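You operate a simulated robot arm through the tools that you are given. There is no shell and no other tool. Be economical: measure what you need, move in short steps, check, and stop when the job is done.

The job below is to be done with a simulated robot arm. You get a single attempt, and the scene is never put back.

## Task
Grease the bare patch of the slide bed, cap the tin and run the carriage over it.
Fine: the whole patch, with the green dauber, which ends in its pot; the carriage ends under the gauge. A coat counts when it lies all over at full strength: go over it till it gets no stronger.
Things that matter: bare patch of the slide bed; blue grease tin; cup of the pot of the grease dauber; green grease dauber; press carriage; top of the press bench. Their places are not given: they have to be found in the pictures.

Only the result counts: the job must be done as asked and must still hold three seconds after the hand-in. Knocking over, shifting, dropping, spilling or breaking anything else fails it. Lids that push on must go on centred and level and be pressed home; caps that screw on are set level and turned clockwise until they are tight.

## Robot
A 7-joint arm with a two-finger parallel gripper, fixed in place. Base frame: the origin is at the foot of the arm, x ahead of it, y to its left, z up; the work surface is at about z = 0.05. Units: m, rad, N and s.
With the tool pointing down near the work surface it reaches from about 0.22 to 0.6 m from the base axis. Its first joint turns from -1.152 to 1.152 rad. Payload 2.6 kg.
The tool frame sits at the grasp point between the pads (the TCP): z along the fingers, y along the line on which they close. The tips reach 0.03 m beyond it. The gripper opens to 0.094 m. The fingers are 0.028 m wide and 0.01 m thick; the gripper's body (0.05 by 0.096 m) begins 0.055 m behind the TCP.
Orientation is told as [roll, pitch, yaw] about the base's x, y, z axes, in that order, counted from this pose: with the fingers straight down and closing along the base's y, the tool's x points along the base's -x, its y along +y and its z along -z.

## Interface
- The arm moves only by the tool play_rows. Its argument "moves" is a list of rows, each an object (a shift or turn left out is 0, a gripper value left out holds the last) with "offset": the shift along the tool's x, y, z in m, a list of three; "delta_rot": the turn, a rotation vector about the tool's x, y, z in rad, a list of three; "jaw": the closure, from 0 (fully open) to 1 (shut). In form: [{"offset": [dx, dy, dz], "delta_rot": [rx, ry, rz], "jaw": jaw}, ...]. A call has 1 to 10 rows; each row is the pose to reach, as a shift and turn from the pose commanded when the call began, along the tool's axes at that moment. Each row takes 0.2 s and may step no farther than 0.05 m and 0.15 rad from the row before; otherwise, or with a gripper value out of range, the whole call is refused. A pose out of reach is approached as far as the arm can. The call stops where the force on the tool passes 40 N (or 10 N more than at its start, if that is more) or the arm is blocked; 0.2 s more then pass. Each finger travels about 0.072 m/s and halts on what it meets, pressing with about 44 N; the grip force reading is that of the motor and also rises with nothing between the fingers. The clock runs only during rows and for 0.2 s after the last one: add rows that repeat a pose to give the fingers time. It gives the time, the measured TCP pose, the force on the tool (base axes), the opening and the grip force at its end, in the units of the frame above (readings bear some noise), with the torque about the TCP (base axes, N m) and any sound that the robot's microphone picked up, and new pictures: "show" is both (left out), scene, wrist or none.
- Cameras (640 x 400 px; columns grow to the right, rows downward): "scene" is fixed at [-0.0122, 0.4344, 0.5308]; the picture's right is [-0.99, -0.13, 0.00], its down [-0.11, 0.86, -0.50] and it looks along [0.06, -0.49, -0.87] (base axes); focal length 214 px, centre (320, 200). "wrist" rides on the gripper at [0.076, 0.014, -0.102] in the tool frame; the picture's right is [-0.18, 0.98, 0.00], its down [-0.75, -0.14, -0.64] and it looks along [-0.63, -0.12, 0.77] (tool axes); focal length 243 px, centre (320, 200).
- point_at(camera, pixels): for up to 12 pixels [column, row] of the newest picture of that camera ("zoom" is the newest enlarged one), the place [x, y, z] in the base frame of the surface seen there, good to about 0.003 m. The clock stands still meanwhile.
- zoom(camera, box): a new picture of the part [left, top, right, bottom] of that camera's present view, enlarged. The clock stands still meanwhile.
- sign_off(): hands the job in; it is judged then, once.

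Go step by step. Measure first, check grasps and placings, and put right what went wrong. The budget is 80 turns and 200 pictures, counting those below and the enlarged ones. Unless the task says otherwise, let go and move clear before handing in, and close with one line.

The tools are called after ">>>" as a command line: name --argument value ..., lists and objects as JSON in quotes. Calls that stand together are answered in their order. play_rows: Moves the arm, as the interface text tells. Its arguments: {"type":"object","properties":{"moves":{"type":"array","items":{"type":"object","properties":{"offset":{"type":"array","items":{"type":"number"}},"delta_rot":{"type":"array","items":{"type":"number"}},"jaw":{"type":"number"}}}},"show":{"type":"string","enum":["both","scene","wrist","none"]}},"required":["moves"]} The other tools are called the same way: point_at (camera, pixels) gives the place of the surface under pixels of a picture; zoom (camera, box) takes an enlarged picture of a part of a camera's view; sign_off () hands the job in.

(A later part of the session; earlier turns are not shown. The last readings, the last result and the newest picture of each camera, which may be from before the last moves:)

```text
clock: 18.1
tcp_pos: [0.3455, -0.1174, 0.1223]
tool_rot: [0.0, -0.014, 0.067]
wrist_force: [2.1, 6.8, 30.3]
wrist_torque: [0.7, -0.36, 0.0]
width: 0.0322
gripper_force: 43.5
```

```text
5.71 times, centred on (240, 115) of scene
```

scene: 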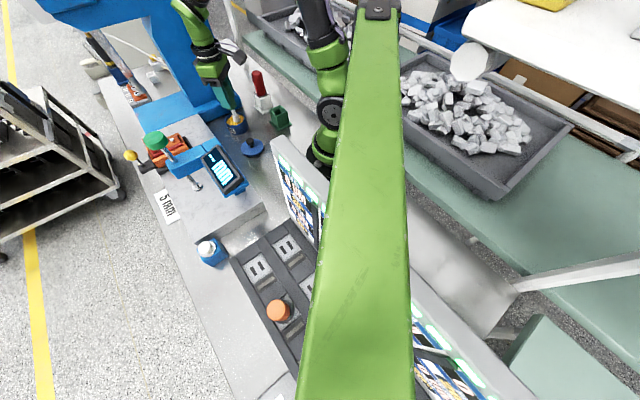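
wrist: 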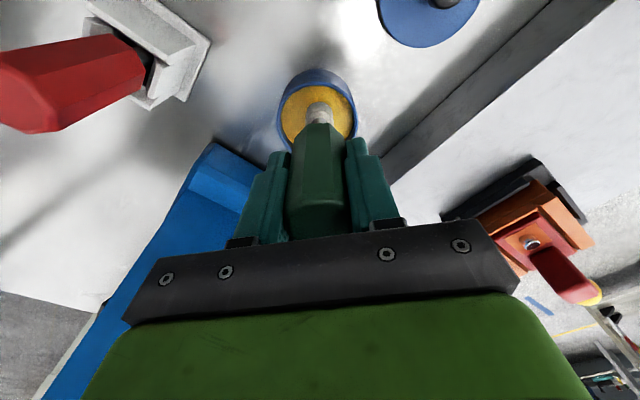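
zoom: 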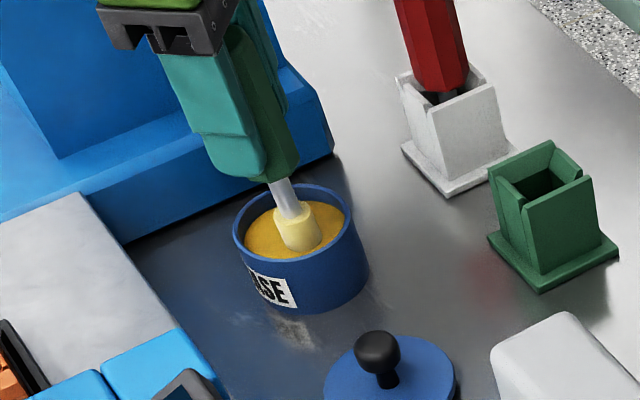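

Loaded. Lift straight up and level the small tilt.

>>> play_rows --moves '[{"offset": [0, 0, -0.02]}, {"offset": [0, 0, -0.06], "delta_rot": [0, 0.01, 0]}, {"offset": [0, 0, -0.09], "delta_rot": [0, 0.01, 0]}]'

>>> zoom --camera "scene" --box '[185, 60, 275, 150]'

```text
clock: 18.9
tcp_pos: [0.3416, -0.1184, 0.2119]
tool_rot: [0.0, 0.003, 0.063]
wrist_force: [-0.1, -0.1, -1.1]
wrist_torque: [0.01, -0.03, 0.02]
width: 0.0322
gripper_force: 44.2
```

scene: 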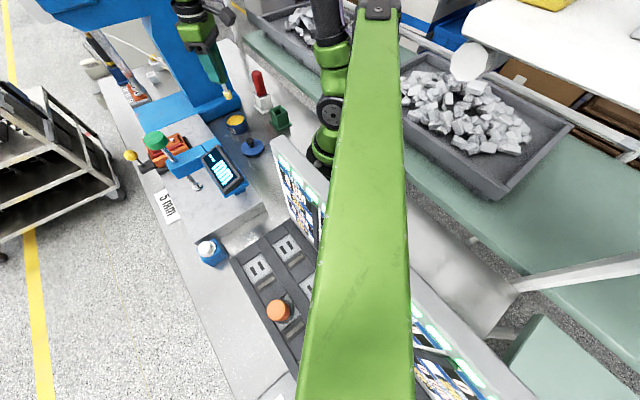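
wrist: 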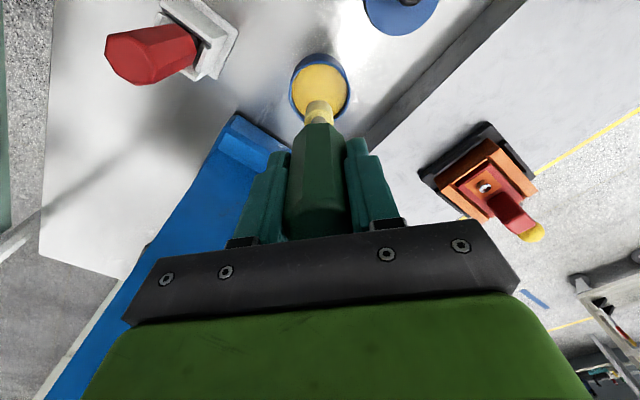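

```text
4.44 times, centred on (230, 105) of scene
```

zoom: 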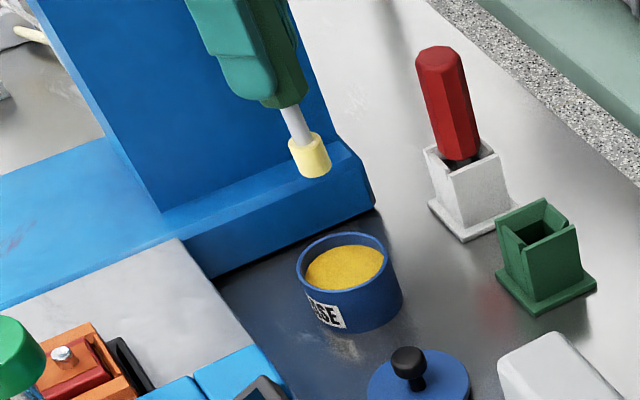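

Pad is loaded. Move over the bed between carriage and gauge, staying high.

>>> play_rows --moves '[{"offset": [0, 0.03, -0.03]}, {"offset": [-0.005, 0.07, -0.04]}, {"offset": [-0.015, 0.115, -0.04]}, {"offset": [-0.03, 0.16, -0.04]}, {"offset": [-0.045, 0.205, -0.04]}, {"offset": [-0.055, 0.24, -0.03]}, {"offset": [-0.0615, 0.26, -0.01]}]'

>>> zoom --camera "scene" --box '[120, 80, 260, 220]'

>>> zoom --camera "wrist" --box '[200, 0, 460, 160]'

```text
clock: 20.5
tcp_pos: [0.389, 0.1456, 0.2222]
tool_rot: [0.0, -0.001, 0.064]
wrist_force: [-0.4, 0.5, 0.0]
wrist_torque: [0.02, -0.03, -0.01]
width: 0.0322
gripper_force: 43.7
```

scene: 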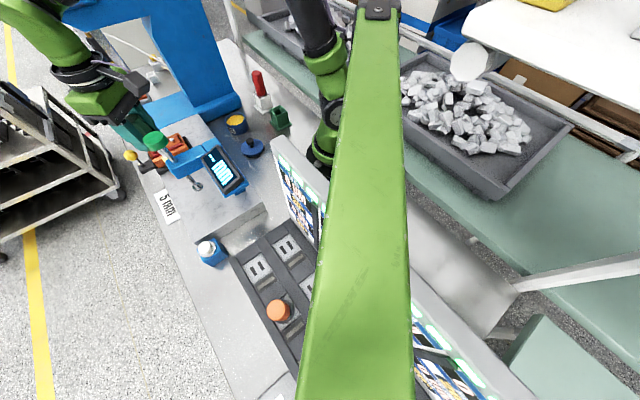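
wrist: 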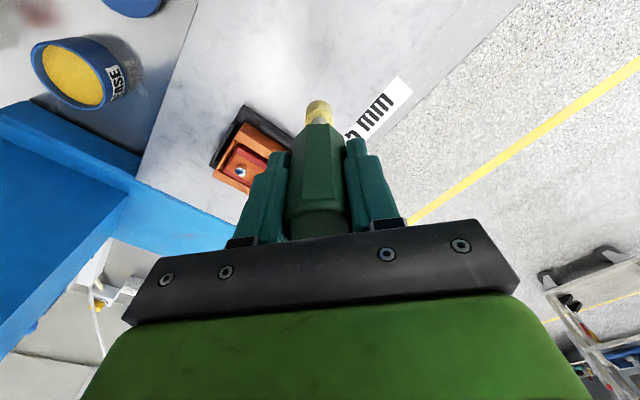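

```text
2.86 times, centred on (190, 150) of scene
```

zoom: 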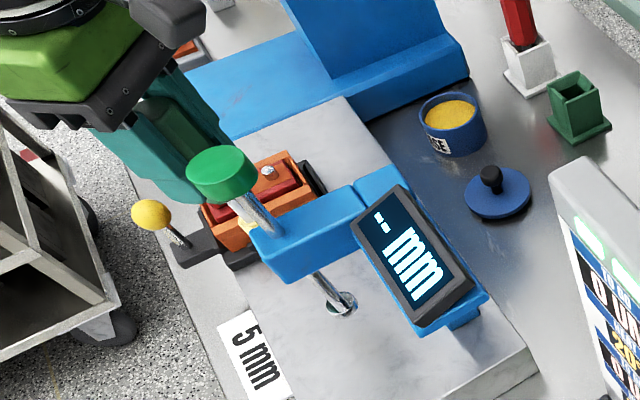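

```text
2.46 times, centred on (330, 80) of wrist
```

zoom: 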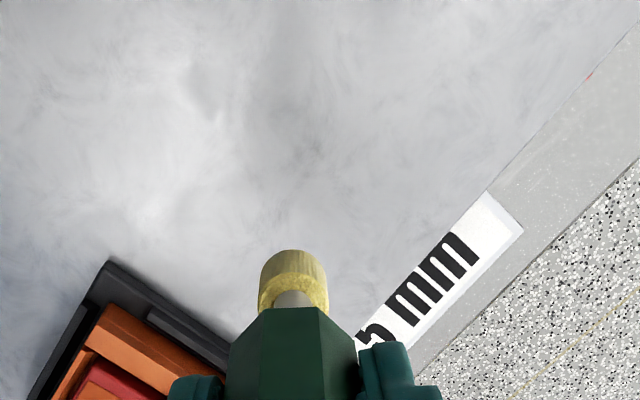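

Patch border still not visible; I'll touch down here, (0.389,0.146), and see where the coat takes. First go to just above the bed.

>>> play_rows --moves '[{"offset": [0, 0, 0.04]}, {"offset": [0, 0, 0.074]}, {"offset": [0, 0, 0.079]}, {"offset": [0, 0, 0.081]}, {"offset": [0, 0, 0.082]}, {"offset": [0, 0, 0.083]}]'

>>> zoom --camera "wrist" --box '[200, 0, 460, 160]'

```text
clock: 22.0
tcp_pos: [0.3904, 0.1465, 0.1422]
tool_rot: [0.001, -0.008, 0.063]
wrist_force: [-1.4, -1.0, 3.5]
wrist_torque: [-0.12, 0.03, 0.01]
width: 0.0321
gripper_force: 44.1
stopped in row 6: the force on the tool passed its limit at 41 N (the readings are from after the stop); the commanded pose is now the measured one
```

scene: 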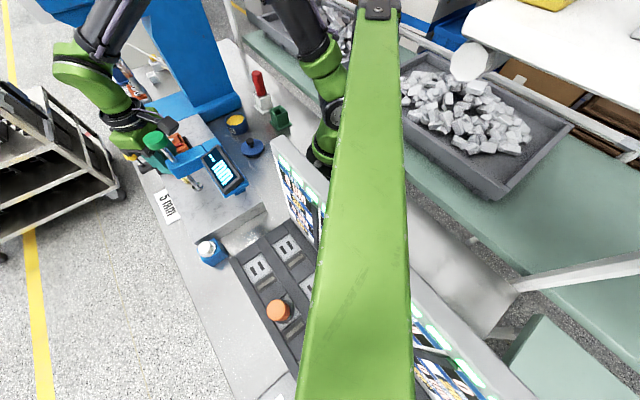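
wrist: 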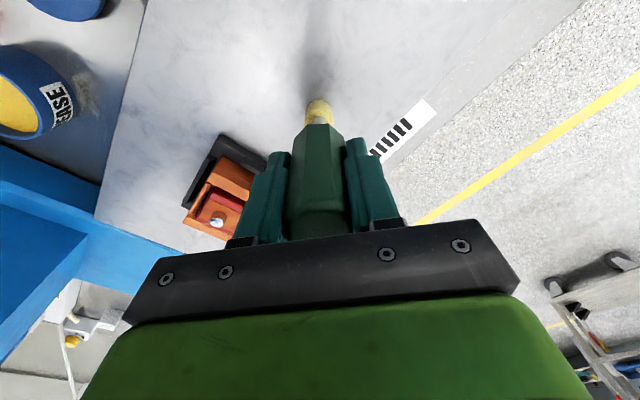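

```text
2.46 times, centred on (330, 80) of wrist
```

zoom: 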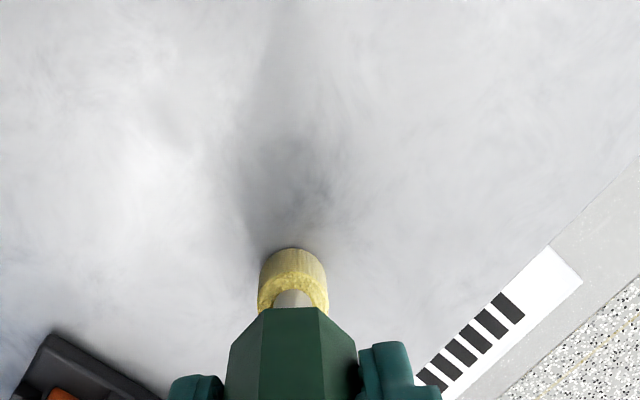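

Contact made at z≈0.141. Make a short test stroke toward -x and back with light pressure, then look.

>>> play_rows --moves '[{"offset": [0, 0, 0.0008]}, {"offset": [0.01, 0, 0.0008]}, {"offset": [0.02, 0, 0.0008]}, {"offset": [0.03, 0, 0.0008]}, {"offset": [0.02, 0, 0.0008]}, {"offset": [0.01, 0, 0.0008]}, {"offset": [0, 0, 0.0008]}]' --show "wrist"

>>> zoom --camera "wrist" --box '[200, 0, 460, 160]'

```text
clock: 23.6
tcp_pos: [0.3885, 0.1483, 0.1412]
tool_rot: [0.003, -0.002, 0.065]
wrist_force: [-8.8, 0.4, 27.3]
wrist_torque: [-0.15, 0.67, 0.0]
width: 0.0322
gripper_force: 44.4
```

wrist: 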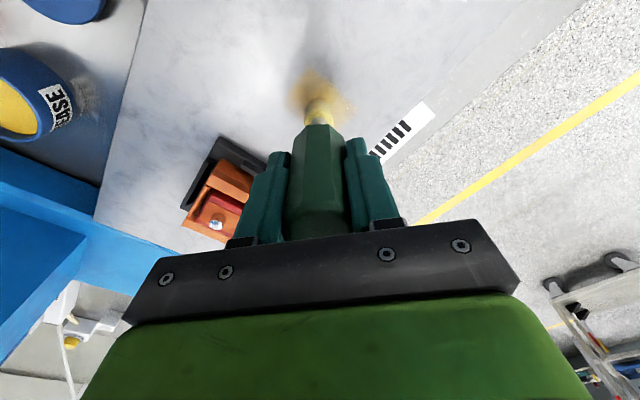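

```text
2.46 times, centred on (330, 80) of wrist
```

zoom: 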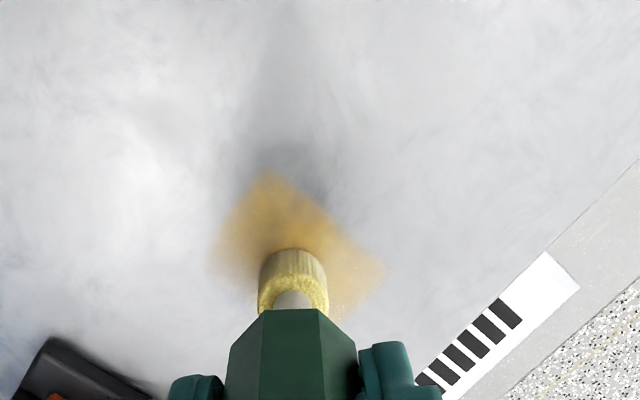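

The coat takes: a 45°-turned patch corner shows at zoom (268,172). Measure its outline, then lift for a clear view.

>>> point_at --camera "zoom" --pixels '[[268, 173], [217, 262], [385, 272], [345, 235], [235, 225], [293, 250]]'

>>> play_rows --moves '[{"offset": [0, 0, -0.03]}, {"offset": [0.03, 0, -0.07]}, {"offset": [0.06, 0, -0.1]}]'

>>> zoom --camera "wrist" --box '[200, 40, 460, 200]'

```text
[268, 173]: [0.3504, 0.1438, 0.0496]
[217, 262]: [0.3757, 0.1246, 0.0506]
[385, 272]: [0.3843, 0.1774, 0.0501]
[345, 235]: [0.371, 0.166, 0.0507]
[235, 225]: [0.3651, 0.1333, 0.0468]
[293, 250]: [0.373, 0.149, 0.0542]
```

```text
clock: 24.4
tcp_pos: [0.329, 0.142, 0.2423]
tool_rot: [0.002, -0.004, 0.064]
wrist_force: [-0.4, -0.4, -0.3]
wrist_torque: [0.03, -0.04, 0.03]
width: 0.0322
gripper_force: 44.4
```

scene: 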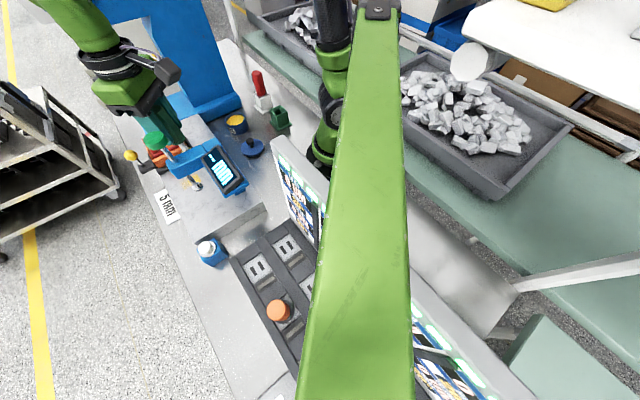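
wrist: 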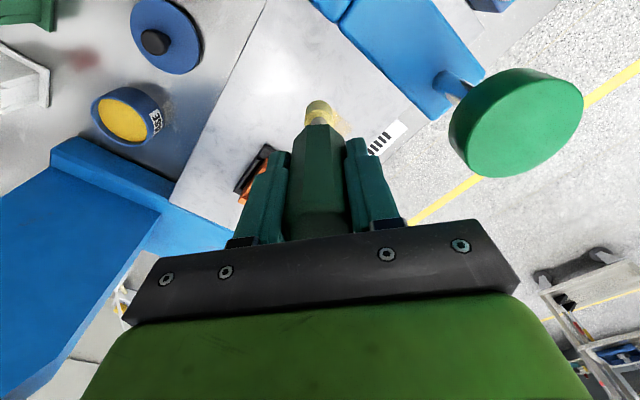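

```text
2.46 times, centred on (330, 120) of wrist
```

zoom: 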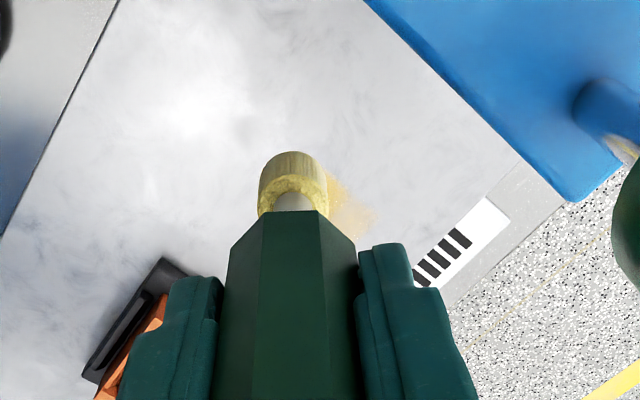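

The dauber hides the patch; move sideways to -y to see it.

>>> play_rows --moves '[{"offset": [0, -0.04, 0]}, {"offset": [0, -0.08, 0]}, {"offset": [0, -0.11, 0]}]' --show "wrist"

>>> zoom --camera "wrist" --box '[340, 60, 500, 180]'

```text
clock: 25.2
tcp_pos: [0.3365, 0.0329, 0.2437]
tool_rot: [0.001, -0.006, 0.062]
wrist_force: [0.5, 0.3, -2.2]
wrist_torque: [0.02, 0.0, -0.01]
width: 0.0325
gripper_force: 44.4
```

wrist: 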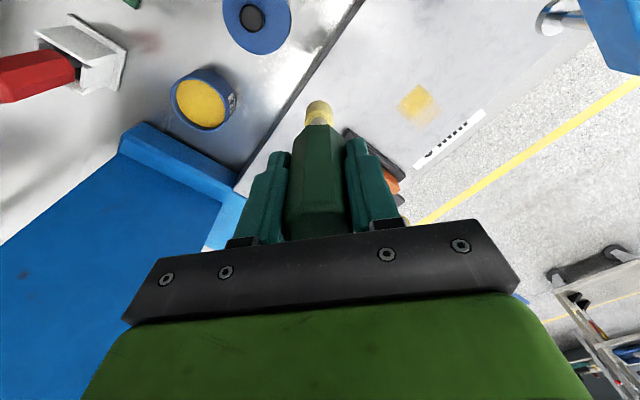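

```text
3.33 times, centred on (420, 120) of wrist
```

zoom: 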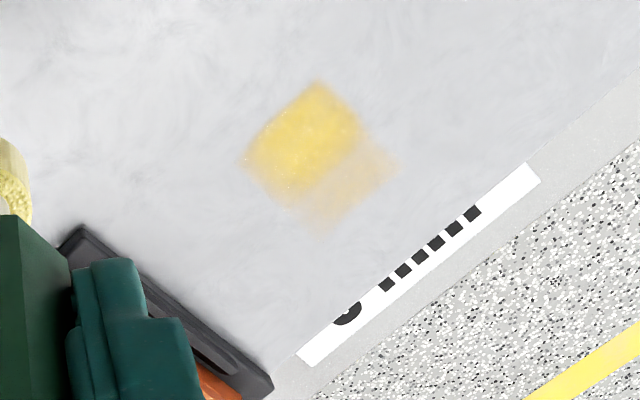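

The patch is a diamond with corners near zoom (318,80), (240,162), (400,165), (320,238); one half is fainter. Measure.

>>> point_at --camera "zoom" --pixels '[[318, 80], [240, 162], [400, 167], [322, 236], [362, 130], [285, 200], [320, 160]]'

```text
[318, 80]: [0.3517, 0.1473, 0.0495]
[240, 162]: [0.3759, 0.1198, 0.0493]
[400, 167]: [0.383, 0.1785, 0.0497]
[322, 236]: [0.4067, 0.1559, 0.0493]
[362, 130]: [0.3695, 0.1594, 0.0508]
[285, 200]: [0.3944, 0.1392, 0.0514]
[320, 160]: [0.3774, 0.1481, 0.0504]
```

The patch spans ≈ s[-0.181,-0.145], w[0.351,0.398] (bed axes). Return and touch down at its near corner, then stroke across.

>>> play_rows --moves '[{"offset": [-0.015, 0.045, 0], "delta_rot": [0, 0.008, 0]}, {"offset": [-0.035, 0.0875, 0], "delta_rot": [0, 0.008, 0]}, {"offset": [-0.0355, 0.0899, 0.04], "delta_rot": [0, 0.008, 0]}, {"offset": [-0.0355, 0.0899, 0.08], "delta_rot": [0, 0.008, 0]}, {"offset": [-0.0355, 0.0899, 0.095], "delta_rot": [0, 0.008, 0]}, {"offset": [-0.0355, 0.0899, 0.0985], "delta_rot": [0, 0.008, 0]}]' --show "wrist"

```text
clock: 26.6
tcp_pos: [0.3665, 0.1232, 0.1434]
tool_rot: [0.002, 0.006, 0.063]
wrist_force: [0.8, 0.0, -1.2]
wrist_torque: [-0.01, 0.01, 0.04]
width: 0.0313
gripper_force: 43.9
```

wrist: 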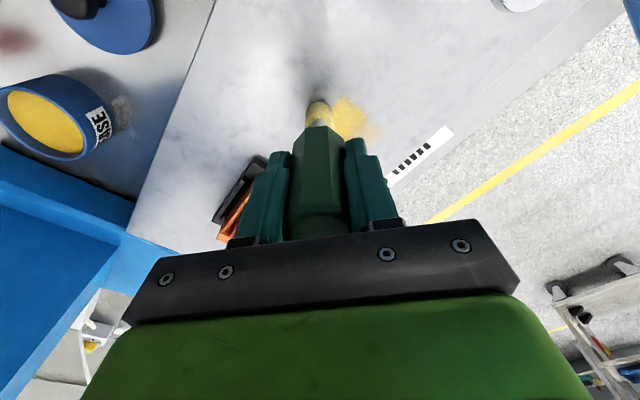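

Just above contact. Press lightly and stroke along the bed's cross direction and back, shifted.

>>> play_rows --moves '[{"offset": [0, 0, 0.0016]}, {"offset": [-0.009, 0.0079, 0.0018]}, {"offset": [-0.018, 0.0159, 0.0018]}, {"offset": [-0.027, 0.0238, 0.0018]}, {"offset": [-0.036, 0.0317, 0.0018]}, {"offset": [-0.045, 0.0397, 0.0018]}, {"offset": [-0.0391, 0.0465, 0.0018]}, {"offset": [-0.0241, 0.0332, 0.0018]}, {"offset": [-0.0091, 0.02, 0.0018]}, {"offset": [0.0059, 0.0068, 0.0018]}]' --show "wrist"

```text
clock: 28.8
tcp_pos: [0.3599, 0.1321, 0.1421]
tool_rot: [0.004, 0.003, 0.063]
wrist_force: [3.5, 3.3, 8.8]
wrist_torque: [0.23, -0.29, 0.03]
width: 0.0309
gripper_force: 44.5
```

wrist: 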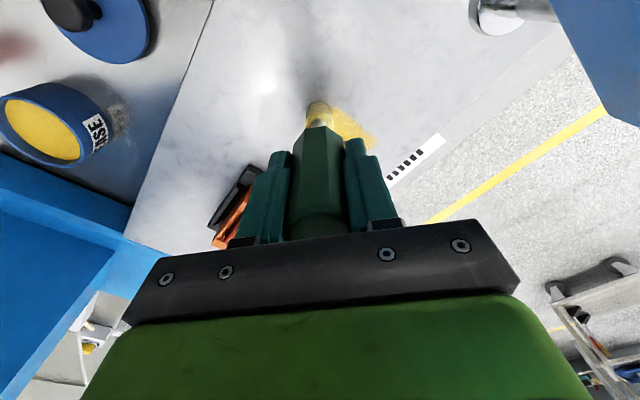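

Good contact (9 N). Do the next lane nearer the gauge, out and back.

>>> play_rows --moves '[{"offset": [0.0059, 0.0068, 0]}, {"offset": [-0.0031, 0.0147, 0]}, {"offset": [-0.0121, 0.0227, 0]}, {"offset": [-0.0211, 0.0306, 0]}, {"offset": [-0.0301, 0.0385, 0]}, {"offset": [-0.0391, 0.0465, 0]}, {"offset": [-0.0241, 0.0332, 0]}, {"offset": [-0.0091, 0.02, 0]}, {"offset": [0.0059, 0.0068, 0]}, {"offset": [0.0059, 0.0068, -0.03]}]' --show "none"

>>> play_rows --moves '[{"offset": [0, -0.03, -0.03]}, {"offset": [0.01, -0.07, -0.06]}, {"offset": [0.01, -0.1, -0.07]}]'

>>> zoom --camera "wrist" --box '[340, 40, 500, 160]'

```text
clock: 30.0
tcp_pos: [0.386, 0.1702, 0.1404]
tool_rot: [-0.005, 0.006, 0.076]
wrist_force: [0.9, -4.9, 1.7]
wrist_torque: [0.71, -0.4, 0.51]
width: 0.031
gripper_force: 43.9
stopped in row 6: the force on the tool passed its limit at 58 N (the readings are from after the stop); the commanded pose is now the measured one
```

```text
refused: row 2 steps farther than a row can; nothing moved
```

```text
3.33 times, centred on (420, 100) of wrist
```

zoom: 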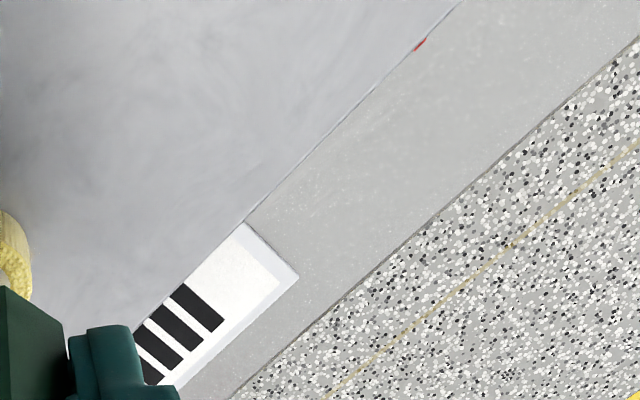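

Stopped with 58 N and a yaw twist at (0.386,0.170): maybe something touched the gauge. Look before moving.

>>> zoom --camera "scene" --box '[60, 60, 260, 220]'

>>> zoom --camera "wrist" --box '[160, 0, 640, 300]'

```text
2.50 times, centred on (160, 140) of scene
```

zoom: 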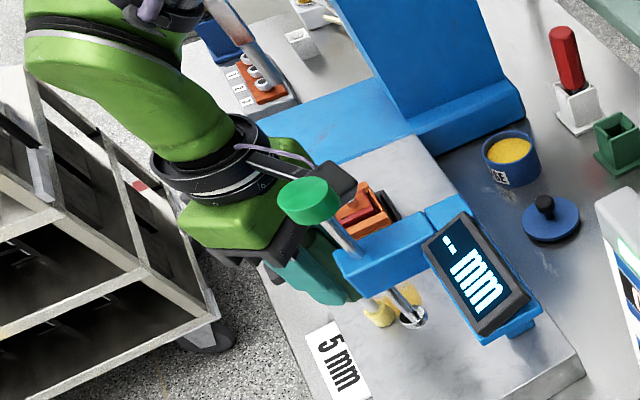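

```text
1.33 times, centred on (400, 150) of wrist
```

zoom: 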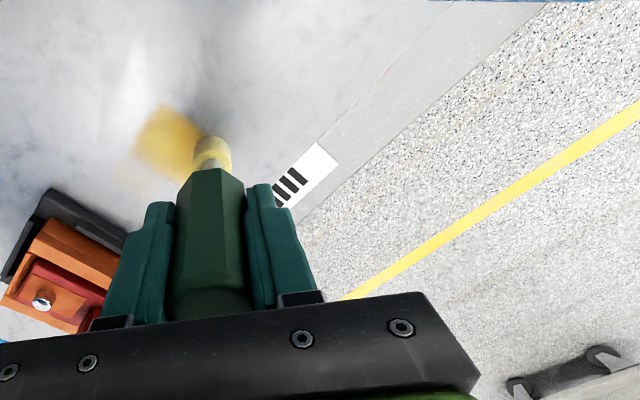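

The camera box beside the hand touched the gauge's green knob. Back away along the bed, lift, then go to yaw +45° so the camera clears.

>>> play_rows --moves '[{"offset": [-0.007, -0.0075, -0.002]}, {"offset": [-0.013, -0.015, -0.01]}, {"offset": [-0.013, -0.03, -0.04]}, {"offset": [-0.008, -0.06, -0.07]}, {"offset": [0.005, -0.095, -0.09]}, {"offset": [0.02, -0.13, -0.1]}]'

>>> zoom --camera "wrist" --box '[340, 40, 500, 160]'

>>> zoom --camera "scene" --box '[120, 80, 260, 220]'

```text
clock: 31.4
tcp_pos: [0.3739, 0.0405, 0.2417]
tool_rot: [-0.004, 0.008, 0.076]
wrist_force: [-0.4, -0.2, 0.4]
wrist_torque: [0.01, -0.01, 0.02]
width: 0.0311
gripper_force: 44.2
```

scene: 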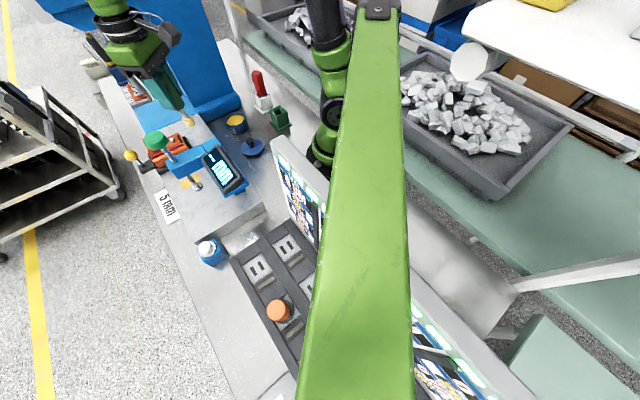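
wrist: 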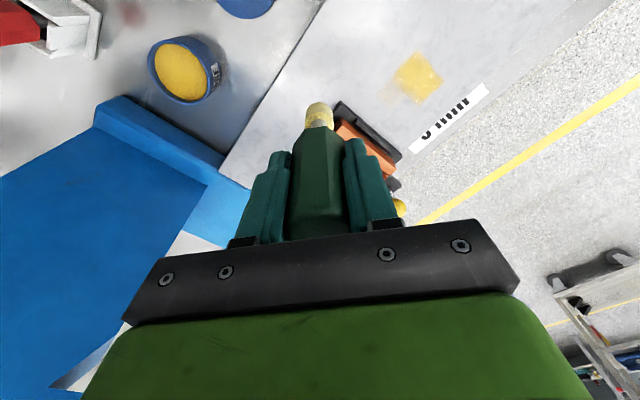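

```text
3.33 times, centred on (420, 100) of wrist
```

zoom: 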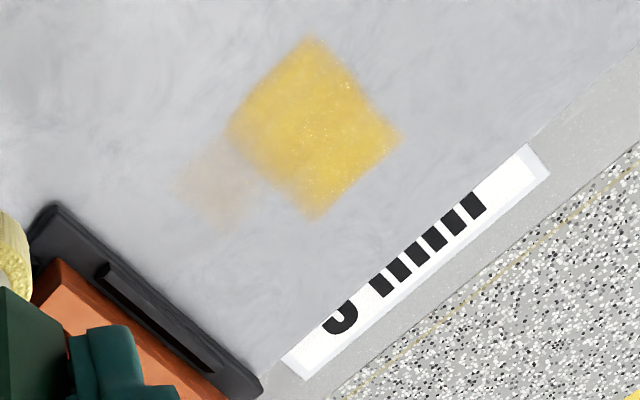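

```text
2.86 times, centred on (190, 150) of scene
```

zoom: 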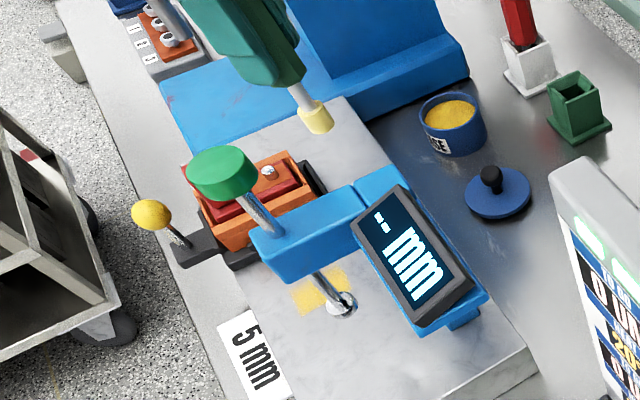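

A further faint cell shows at zoom (220,185): the patch extends toward the carriage. Measure all corners.

>>> point_at --camera "zoom" --pixels '[[310, 37], [402, 138], [316, 220], [228, 132], [172, 188], [222, 236], [268, 185], [60, 205], [262, 380]]'

```text
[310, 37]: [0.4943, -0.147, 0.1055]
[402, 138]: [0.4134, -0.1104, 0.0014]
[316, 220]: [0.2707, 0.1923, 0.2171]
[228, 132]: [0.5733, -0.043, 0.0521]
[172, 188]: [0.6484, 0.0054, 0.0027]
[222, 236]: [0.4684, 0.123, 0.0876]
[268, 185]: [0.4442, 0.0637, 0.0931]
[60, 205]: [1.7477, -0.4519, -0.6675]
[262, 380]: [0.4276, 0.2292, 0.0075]
```

The newest zoom was the scene one; convert to wrist pixels.

>>> point_at --camera "wrist" --pixels '[[417, 51], [444.6, 81.4], [418.8, 106], [392.4, 79.6], [375.6, 96.4], [390.6, 110.8], [404.4, 95.5], [342, 101.5], [402.6, 154]]'

```text
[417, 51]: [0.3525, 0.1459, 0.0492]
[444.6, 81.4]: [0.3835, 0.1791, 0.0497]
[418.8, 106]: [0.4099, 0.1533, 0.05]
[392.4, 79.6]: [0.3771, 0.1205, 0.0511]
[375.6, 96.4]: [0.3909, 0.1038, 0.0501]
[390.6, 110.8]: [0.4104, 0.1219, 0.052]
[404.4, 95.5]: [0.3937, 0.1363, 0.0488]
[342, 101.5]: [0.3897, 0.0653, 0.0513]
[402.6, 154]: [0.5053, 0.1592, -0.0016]
```

Coat cells are ~0.02 m; the patch is w 0.352–0.398, s from -0.145 to at least -0.203. Rotate to yaw 45° and hover over the uncoated end.

>>> play_rows --moves '[{"offset": [-0.002, 0.014, 0], "delta_rot": [-0.005, -0.006, -0.14]}, {"offset": [-0.004, 0.028, 0], "delta_rot": [-0.005, -0.006, -0.28]}, {"offset": [-0.006, 0.042, 0], "delta_rot": [-0.005, -0.006, -0.42]}, {"offset": [-0.008, 0.056, 0], "delta_rot": [-0.005, -0.006, -0.56]}, {"offset": [-0.0103, 0.0685, 0], "delta_rot": [-0.005, -0.006, -0.709]}, {"offset": [-0.0103, 0.0685, 0.04], "delta_rot": [-0.005, -0.006, -0.709]}, {"offset": [-0.0103, 0.0685, 0.08], "delta_rot": [-0.005, -0.006, -0.709]}, {"offset": [-0.0103, 0.0685, 0.095], "delta_rot": [-0.005, -0.006, -0.709]}, {"offset": [-0.0103, 0.0685, 0.095], "delta_rot": [-0.005, -0.006, -0.709]}]'

>>> zoom --camera "wrist" --box '[240, 60, 440, 200]'

```text
clock: 33.4
tcp_pos: [0.3814, 0.1075, 0.147]
tool_rot: [0.005, 0.001, 0.783]
wrist_force: [-0.2, 0.3, -0.9]
wrist_torque: [0.0, 0.03, -0.01]
width: 0.0308
gripper_force: 44.0
```

scene: 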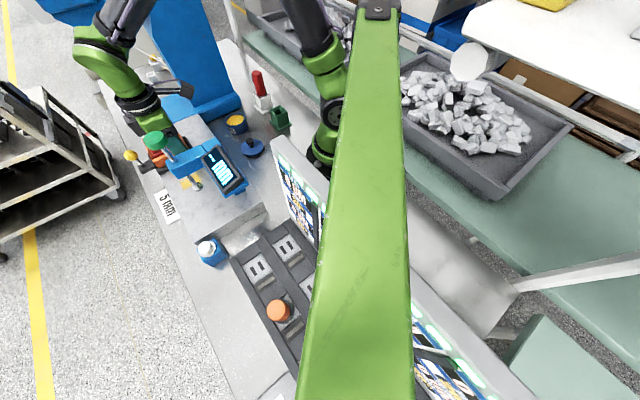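
wrist: 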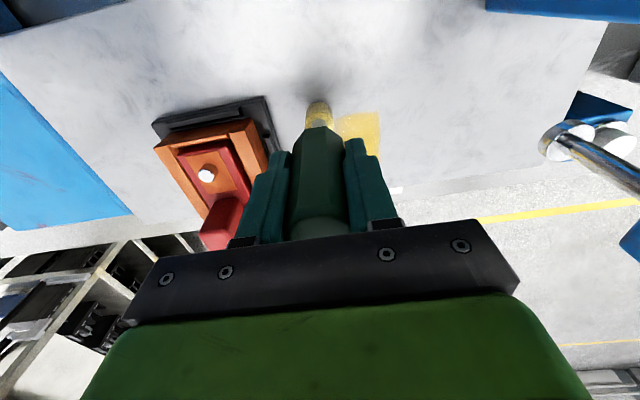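

```text
2.86 times, centred on (340, 130) of wrist
```

zoom: 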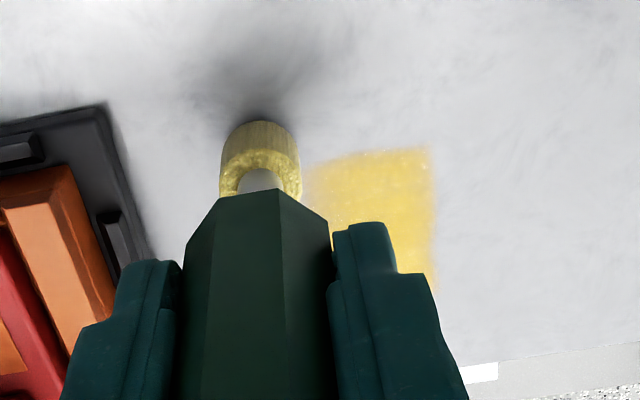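

Clear view: tool y now runs along the bed, tool x across it. Touch and stroke lanes s=-0.193 and -0.203.

>>> play_rows --moves '[{"offset": [0, 0, 0.003]}, {"offset": [0, 0, 0.004]}, {"offset": [-0.015, 0, 0.004]}, {"offset": [-0.03, 0, 0.004]}, {"offset": [-0.045, 0, 0.004]}, {"offset": [-0.06, 0, 0.004]}, {"offset": [-0.06, -0.01, 0.004]}, {"offset": [-0.04, -0.01, 0.004]}, {"offset": [-0.02, -0.01, 0.004]}, {"offset": [0, -0.01, 0.004]}]' --show "wrist"

>>> zoom --camera "wrist" --box '[240, 60, 440, 200]'

```text
clock: 35.6
tcp_pos: [0.3877, 0.0995, 0.1417]
tool_rot: [0.006, 0.0, 0.784]
wrist_force: [1.6, 0.9, 3.4]
wrist_torque: [0.12, -0.2, -0.01]
width: 0.031
gripper_force: 44.1
```

wrist: 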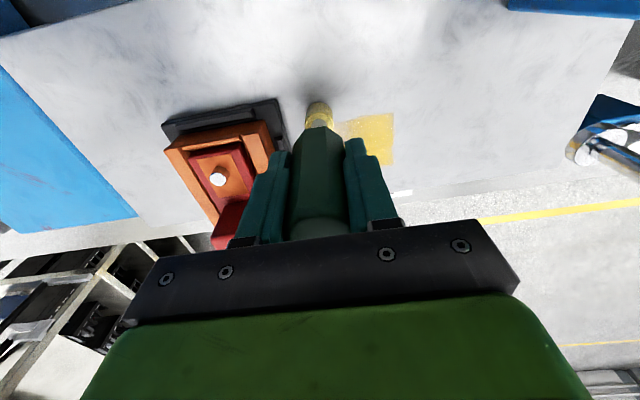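

```text
2.86 times, centred on (340, 130) of wrist
```

zoom: 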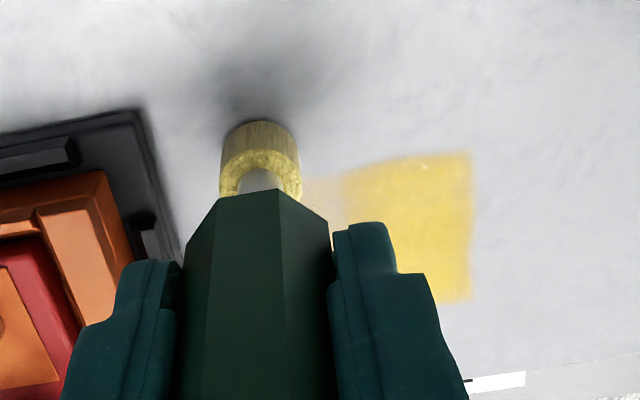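

Check the coat: lift and move to +w so the patch appears ahead of the pad.

>>> play_rows --moves '[{"offset": [-0.01, 0.01, -0.03]}, {"offset": [-0.04, 0.02, -0.06]}, {"offset": [-0.08, 0.03, -0.08]}, {"offset": [-0.105, 0.03, -0.08]}, {"offset": [-0.105, 0.03, -0.08]}]' --show "wrist"

>>> zoom --camera "wrist" --box '[220, 0, 420, 140]'

```text
clock: 36.8
tcp_pos: [0.4412, 0.1966, 0.2222]
tool_rot: [0.006, 0.001, 0.781]
wrist_force: [0.3, 0.0, -0.2]
wrist_torque: [-0.02, 0.01, -0.03]
width: 0.0308
gripper_force: 44.0
```

wrist: 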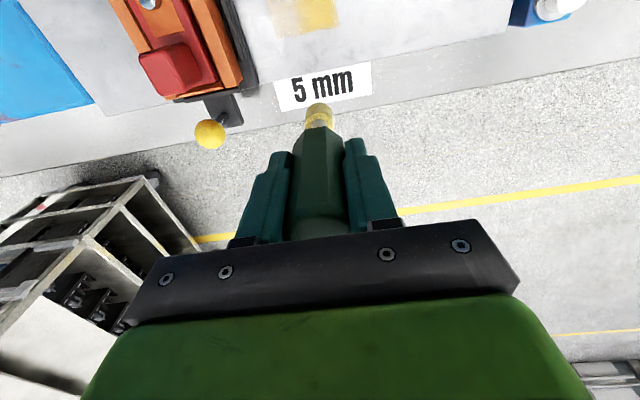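

```text
2.86 times, centred on (320, 70) of wrist
```

zoom: 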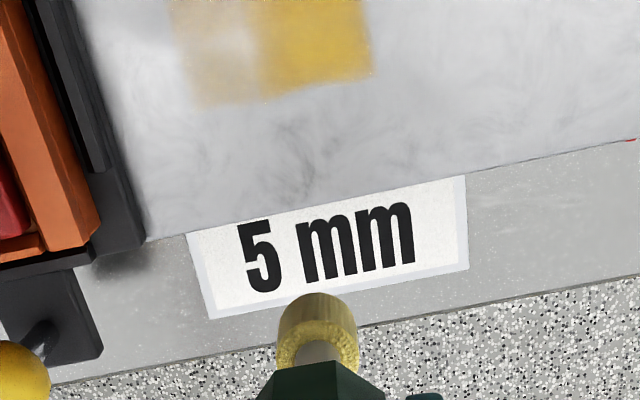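

The end strip is faint still. Shift back a little to see the whole patch.

>>> play_rows --moves '[{"offset": [0.025, 0, -0.02]}, {"offset": [0.035, 0, -0.03]}, {"offset": [0.035, 0, -0.03]}]' --show "wrist"

>>> zoom --camera "wrist" --box '[220, 0, 420, 120]'

```text
clock: 37.6
tcp_pos: [0.4176, 0.1706, 0.2525]
tool_rot: [0.004, 0.003, 0.782]
wrist_force: [-0.2, 0.1, -1.2]
wrist_torque: [0.0, 0.06, -0.02]
width: 0.0307
gripper_force: 43.8
```

wrist: 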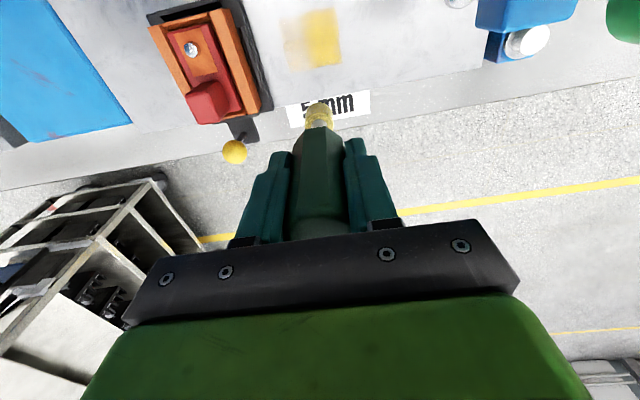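

```text
3.20 times, centred on (320, 60) of wrist
```

zoom: 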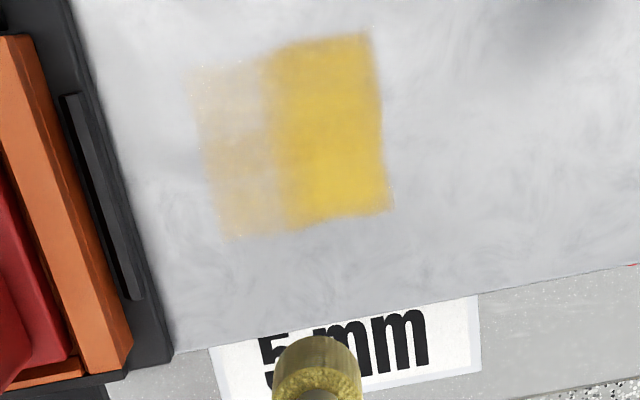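

The patch is ≈0.06×0.046 m, s -0.205..-0.145; the strip near the carriage is pale, so the pad is running dry. Go back to the tin and reload.

>>> play_rows --moves '[{"offset": [0.036, -0.022, -0.015]}, {"offset": [0.073, -0.044, -0.015]}, {"offset": [0.11, -0.066, -0.015]}, {"offset": [0.146, -0.088, -0.015]}, {"offset": [0.183, -0.11, -0.01]}, {"offset": [0.22, -0.133, 0.005]}, {"offset": [0.2562, -0.155, 0.02]}, {"offset": [0.2562, -0.155, 0.065]}, {"offset": [0.2562, -0.155, 0.11]}, {"offset": [0.2562, -0.155, 0.12]}]' --show "wrist"

>>> zoom --camera "scene" --box '[205, 80, 275, 150]'

```text
clock: 39.8
tcp_pos: [0.3441, -0.1202, 0.1322]
tool_rot: [0.005, 0.001, 0.783]
wrist_force: [-0.7, -0.5, -0.7]
wrist_torque: [0.02, -0.01, 0.02]
width: 0.0308
gripper_force: 43.5
```

wrist: 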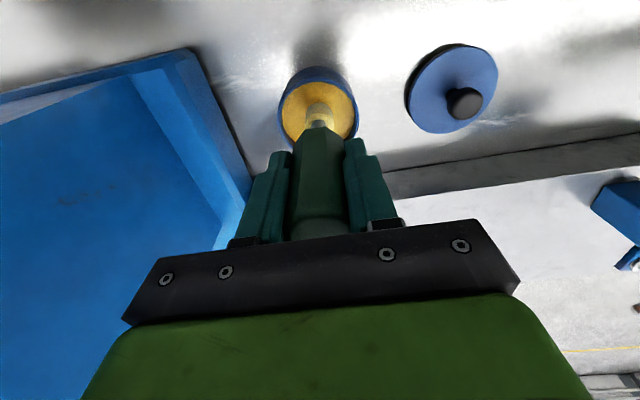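

```text
5.71 times, centred on (240, 115) of scene
```

zoom: 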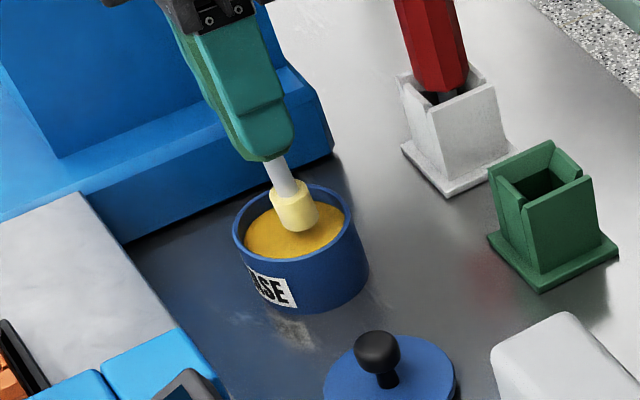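

Over the grease. Dip gently, dwell, and lift.

>>> play_rows --moves '[{"offset": [0, 0, 0.005]}, {"offset": [0, 0, 0.007]}, {"offset": [0, 0, 0.008]}, {"offset": [0, 0, 0.0085]}, {"offset": [0, 0, 0.0085]}, {"offset": [0, 0, 0.0085]}, {"offset": [0, 0, 0.0085]}]' --show "none"

>>> zoom --camera "scene" --box '[205, 80, 275, 150]'

```text
clock: 41.4
tcp_pos: [0.3445, -0.1198, 0.1238]
tool_rot: [0.005, 0.001, 0.781]
wrist_force: [0.6, 0.1, -1.0]
wrist_torque: [-0.02, -0.01, 0.04]
width: 0.0309
gripper_force: 43.6
```

```text
5.71 times, centred on (240, 115) of scene
```

zoom: 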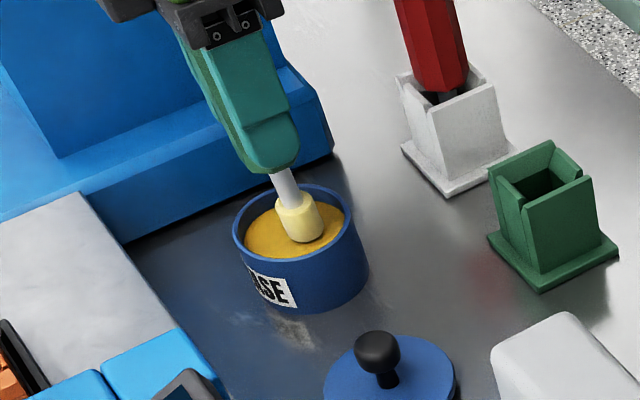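

Not touching yet (no force). Go 2–3 mm further and dwell.

>>> play_rows --moves '[{"offset": [0, 0, 0.001]}, {"offset": [0, 0, 0.0018]}, {"offset": [0, 0, 0.0024]}, {"offset": [0, 0, 0.0024]}, {"offset": [0, 0, 0.0024]}, {"offset": [0, 0, 0.0024]}, {"offset": [0, 0, 0.0024]}]' --show "none"

>>> zoom --camera "scene" --box '[205, 80, 275, 150]'

```text
clock: 43.0
tcp_pos: [0.3452, -0.1199, 0.1223]
tool_rot: [0.005, 0.003, 0.785]
wrist_force: [-0.3, 0.0, 7.5]
wrist_torque: [0.07, -0.01, 0.01]
width: 0.0311
gripper_force: 43.6
```

```text
5.71 times, centred on (240, 115) of scene
```

zoom: 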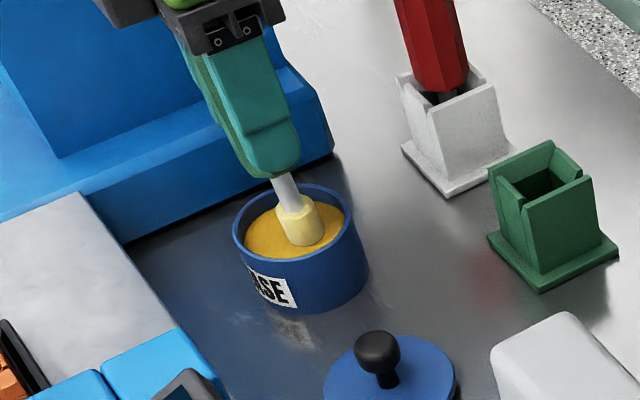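

Contact at 7.5 N; loaded. Lift and return to the pale strip.

>>> play_rows --moves '[{"offset": [0, 0, -0.045]}, {"offset": [0, 0, -0.09]}, {"offset": [-0.01, 0.007, -0.135]}, {"offset": [-0.045, 0.031, -0.14]}, {"offset": [-0.08, 0.055, -0.14]}, {"offset": [-0.115, 0.08, -0.14]}, {"offset": [-0.15, 0.104, -0.14]}, {"offset": [-0.188, 0.13, -0.125]}, {"offset": [-0.188, 0.13, -0.08]}, {"offset": [-0.188, 0.13, -0.035]}]' --show "none"

>>> play_rows --moves '[{"offset": [0, 0, 0.011]}, {"offset": [0, 0, 0.0142]}, {"offset": [-0.012, 0, 0.0144]}, {"offset": [-0.024, 0, 0.0144]}, {"offset": [-0.036, 0, 0.0144]}, {"offset": [-0.048, 0, 0.0144]}, {"offset": [-0.054, 0.009, 0.0144]}, {"offset": [-0.036, 0.009, 0.0144]}, {"offset": [-0.018, 0.009, 0.0144]}, {"offset": [0, 0.009, 0.0144]}]' --show "wrist"

```text
clock: 45.2
tcp_pos: [0.3883, 0.1055, 0.1558]
tool_rot: [0.004, 0.001, 0.782]
wrist_force: [0.2, -0.7, -1.3]
wrist_torque: [0.01, -0.01, 0.01]
width: 0.031
gripper_force: 43.3
```

```text
clock: 47.4
tcp_pos: [0.3793, 0.1108, 0.1419]
tool_rot: [0.005, 0.001, 0.783]
wrist_force: [-1.0, 1.0, 0.3]
wrist_torque: [0.05, -0.05, 0.0]
width: 0.0311
gripper_force: 43.9
```

wrist: 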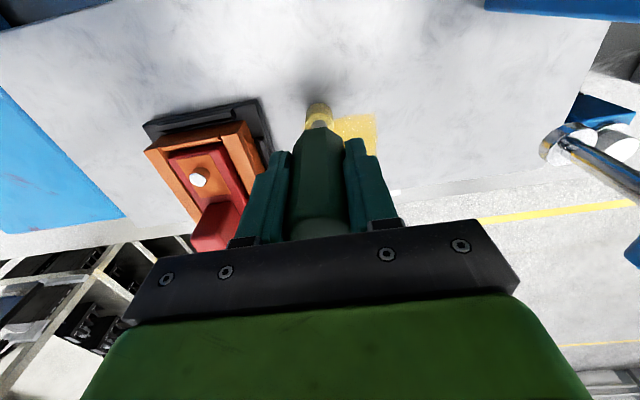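

Contact was light (~1 N). Repeat with 0.8 mm more pressure over lanes s=-0.198, -0.189, -0.180.

>>> play_rows --moves '[{"offset": [0, -0.009, 0.0008]}, {"offset": [-0.018, -0.009, 0.0008]}, {"offset": [-0.036, -0.009, 0.0008]}, {"offset": [-0.052, -0.009, 0.0008]}, {"offset": [-0.052, 0, 0.0008]}, {"offset": [-0.026, 0, 0.0008]}, {"offset": [0, 0, 0.0008]}, {"offset": [0, 0.009, 0.0008]}, {"offset": [-0.026, 0.009, 0.0008]}, {"offset": [-0.052, 0.009, 0.0008]}]' --show "wrist"

>>> zoom --camera "wrist" --box '[220, 0, 420, 120]'

```text
clock: 49.6
tcp_pos: [0.4098, 0.1556, 0.141]
tool_rot: [0.005, 0.002, 0.782]
wrist_force: [-5.6, -4.0, 21.7]
wrist_torque: [-0.4, 0.33, -0.03]
width: 0.0309
gripper_force: 43.9
```

wrist: 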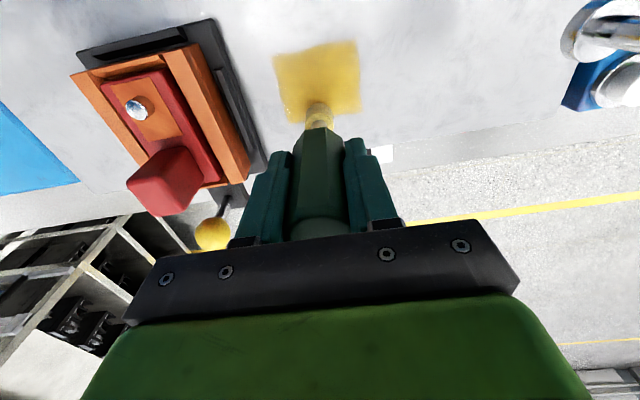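

```text
3.20 times, centred on (320, 60) of wrist
```

zoom: 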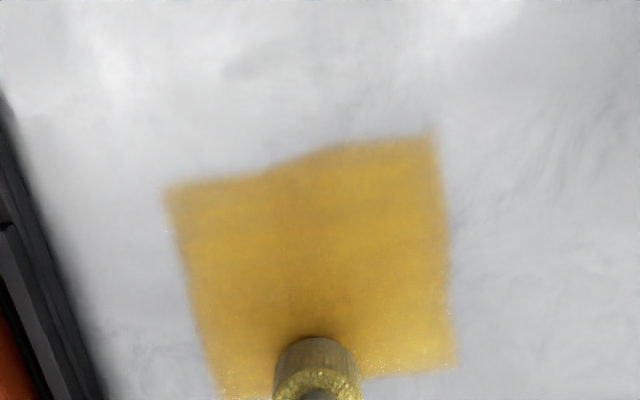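

The whole patch is now yellow. Go over the gauge-side lanes again.

>>> play_rows --moves '[{"offset": [0, 0.009, 0]}, {"offset": [0.026, 0.009, 0]}, {"offset": [0.052, 0.009, 0]}, {"offset": [0.052, 0.019, 0]}, {"offset": [0.026, 0.019, 0]}, {"offset": [0, 0.019, 0]}, {"offset": [0, 0.03, 0]}, {"offset": [0.026, 0.03, 0]}, {"offset": [0.052, 0.03, 0]}, {"offset": [0.052, 0.02, 0]}]' --show "none"

>>> play_rows --moves '[{"offset": [0, -0.015, 0]}, {"offset": [-0.026, -0.015, 0]}, {"offset": [-0.052, -0.015, 0]}, {"offset": [-0.052, -0.03, 0]}, {"offset": [-0.026, -0.03, 0]}, {"offset": [0, -0.03, 0]}, {"offset": [0, -0.041, 0]}, {"offset": [-0.026, -0.041, 0]}, {"offset": [-0.052, -0.041, 0]}, {"offset": [-0.062, -0.03, -0.04]}]' --show "wrist"

>>> zoom --camera "wrist" --box '[220, 0, 420, 120]'

```text
clock: 51.8
tcp_pos: [0.3592, 0.1321, 0.1417]
tool_rot: [0.006, 0.001, 0.785]
wrist_force: [0.6, -0.1, -0.2]
wrist_torque: [0.0, -0.03, -0.01]
width: 0.031
gripper_force: 43.7
```

```text
clock: 54.0
tcp_pos: [0.4233, 0.1543, 0.1815]
tool_rot: [0.006, 0.004, 0.783]
wrist_force: [0.3, -0.2, -0.3]
wrist_torque: [-0.02, 0.01, -0.01]
width: 0.0311
gripper_force: 44.1
```

wrist: 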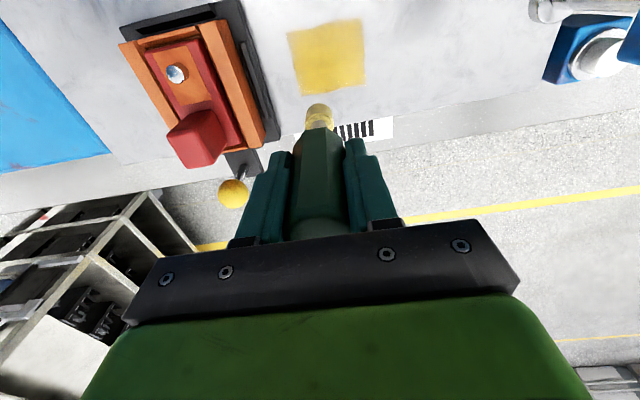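

```text
3.20 times, centred on (320, 60) of wrist
```

zoom: 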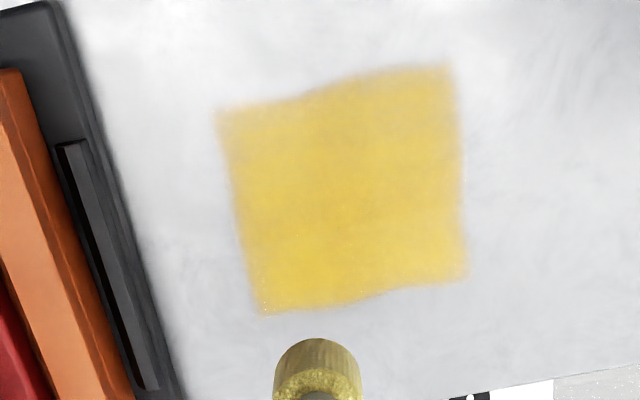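

Coat looks even. I do one more full pass with a bit more pressure on the far side, to see whether it gets any stronger.

>>> play_rows --moves '[{"offset": [0.008, -0.008, 0.036]}, {"offset": [0.01, -0.008, 0.0402]}, {"offset": [0.034, -0.008, 0.0405]}, {"offset": [0.06, -0.008, 0.041]}, {"offset": [0.06, 0.004, 0.041]}, {"offset": [0.034, 0.004, 0.0405]}, {"offset": [0.008, 0.004, 0.0402]}, {"offset": [0.008, 0.016, 0.0402]}, {"offset": [0.034, 0.016, 0.0405]}, {"offset": [0.06, 0.016, 0.041]}]' --show "none"

>>> play_rows --moves '[{"offset": [0, 0.012, 0]}, {"offset": [-0.026, 0.012, -0.0005]}, {"offset": [-0.052, 0.012, -0.0008]}, {"offset": [-0.052, 0.023, -0.0008]}, {"offset": [-0.026, 0.023, -0.0005]}, {"offset": [0, 0.023, 0]}, {"offset": [-0.001, -0.002, 0]}, {"offset": [-0.026, -0.002, -0.01]}, {"offset": [-0.062, -0.016, -0.04]}]' --show "wrist"

>>> zoom --camera "wrist" --box '[220, 0, 420, 120]'

```text
clock: 56.2
tcp_pos: [0.3695, 0.1248, 0.1411]
tool_rot: [0.008, 0.002, 0.784]
wrist_force: [2.4, 3.1, 8.6]
wrist_torque: [0.3, -0.32, 0.04]
width: 0.0307
gripper_force: 44.0
```

```text
clock: 58.2
tcp_pos: [0.4255, 0.156, 0.1815]
tool_rot: [0.006, 0.003, 0.783]
wrist_force: [0.3, -0.7, -0.3]
wrist_torque: [-0.01, 0.01, -0.01]
width: 0.0309
gripper_force: 43.9
```

wrist: 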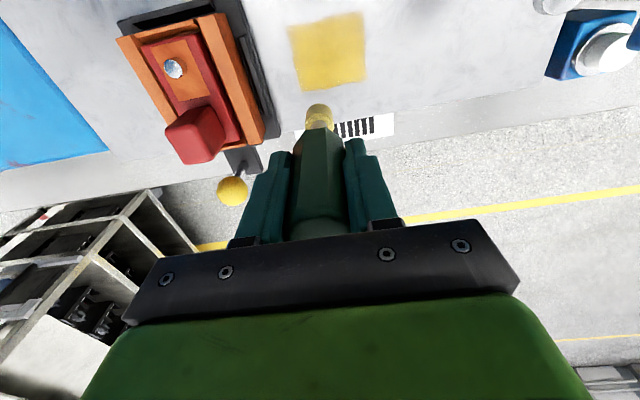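

```text
3.20 times, centred on (320, 60) of wrist
```

zoom: 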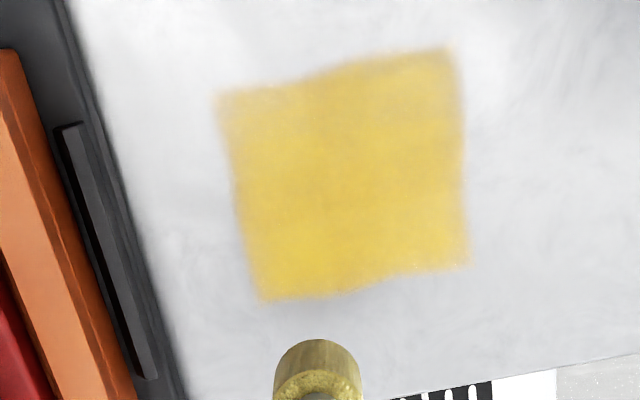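

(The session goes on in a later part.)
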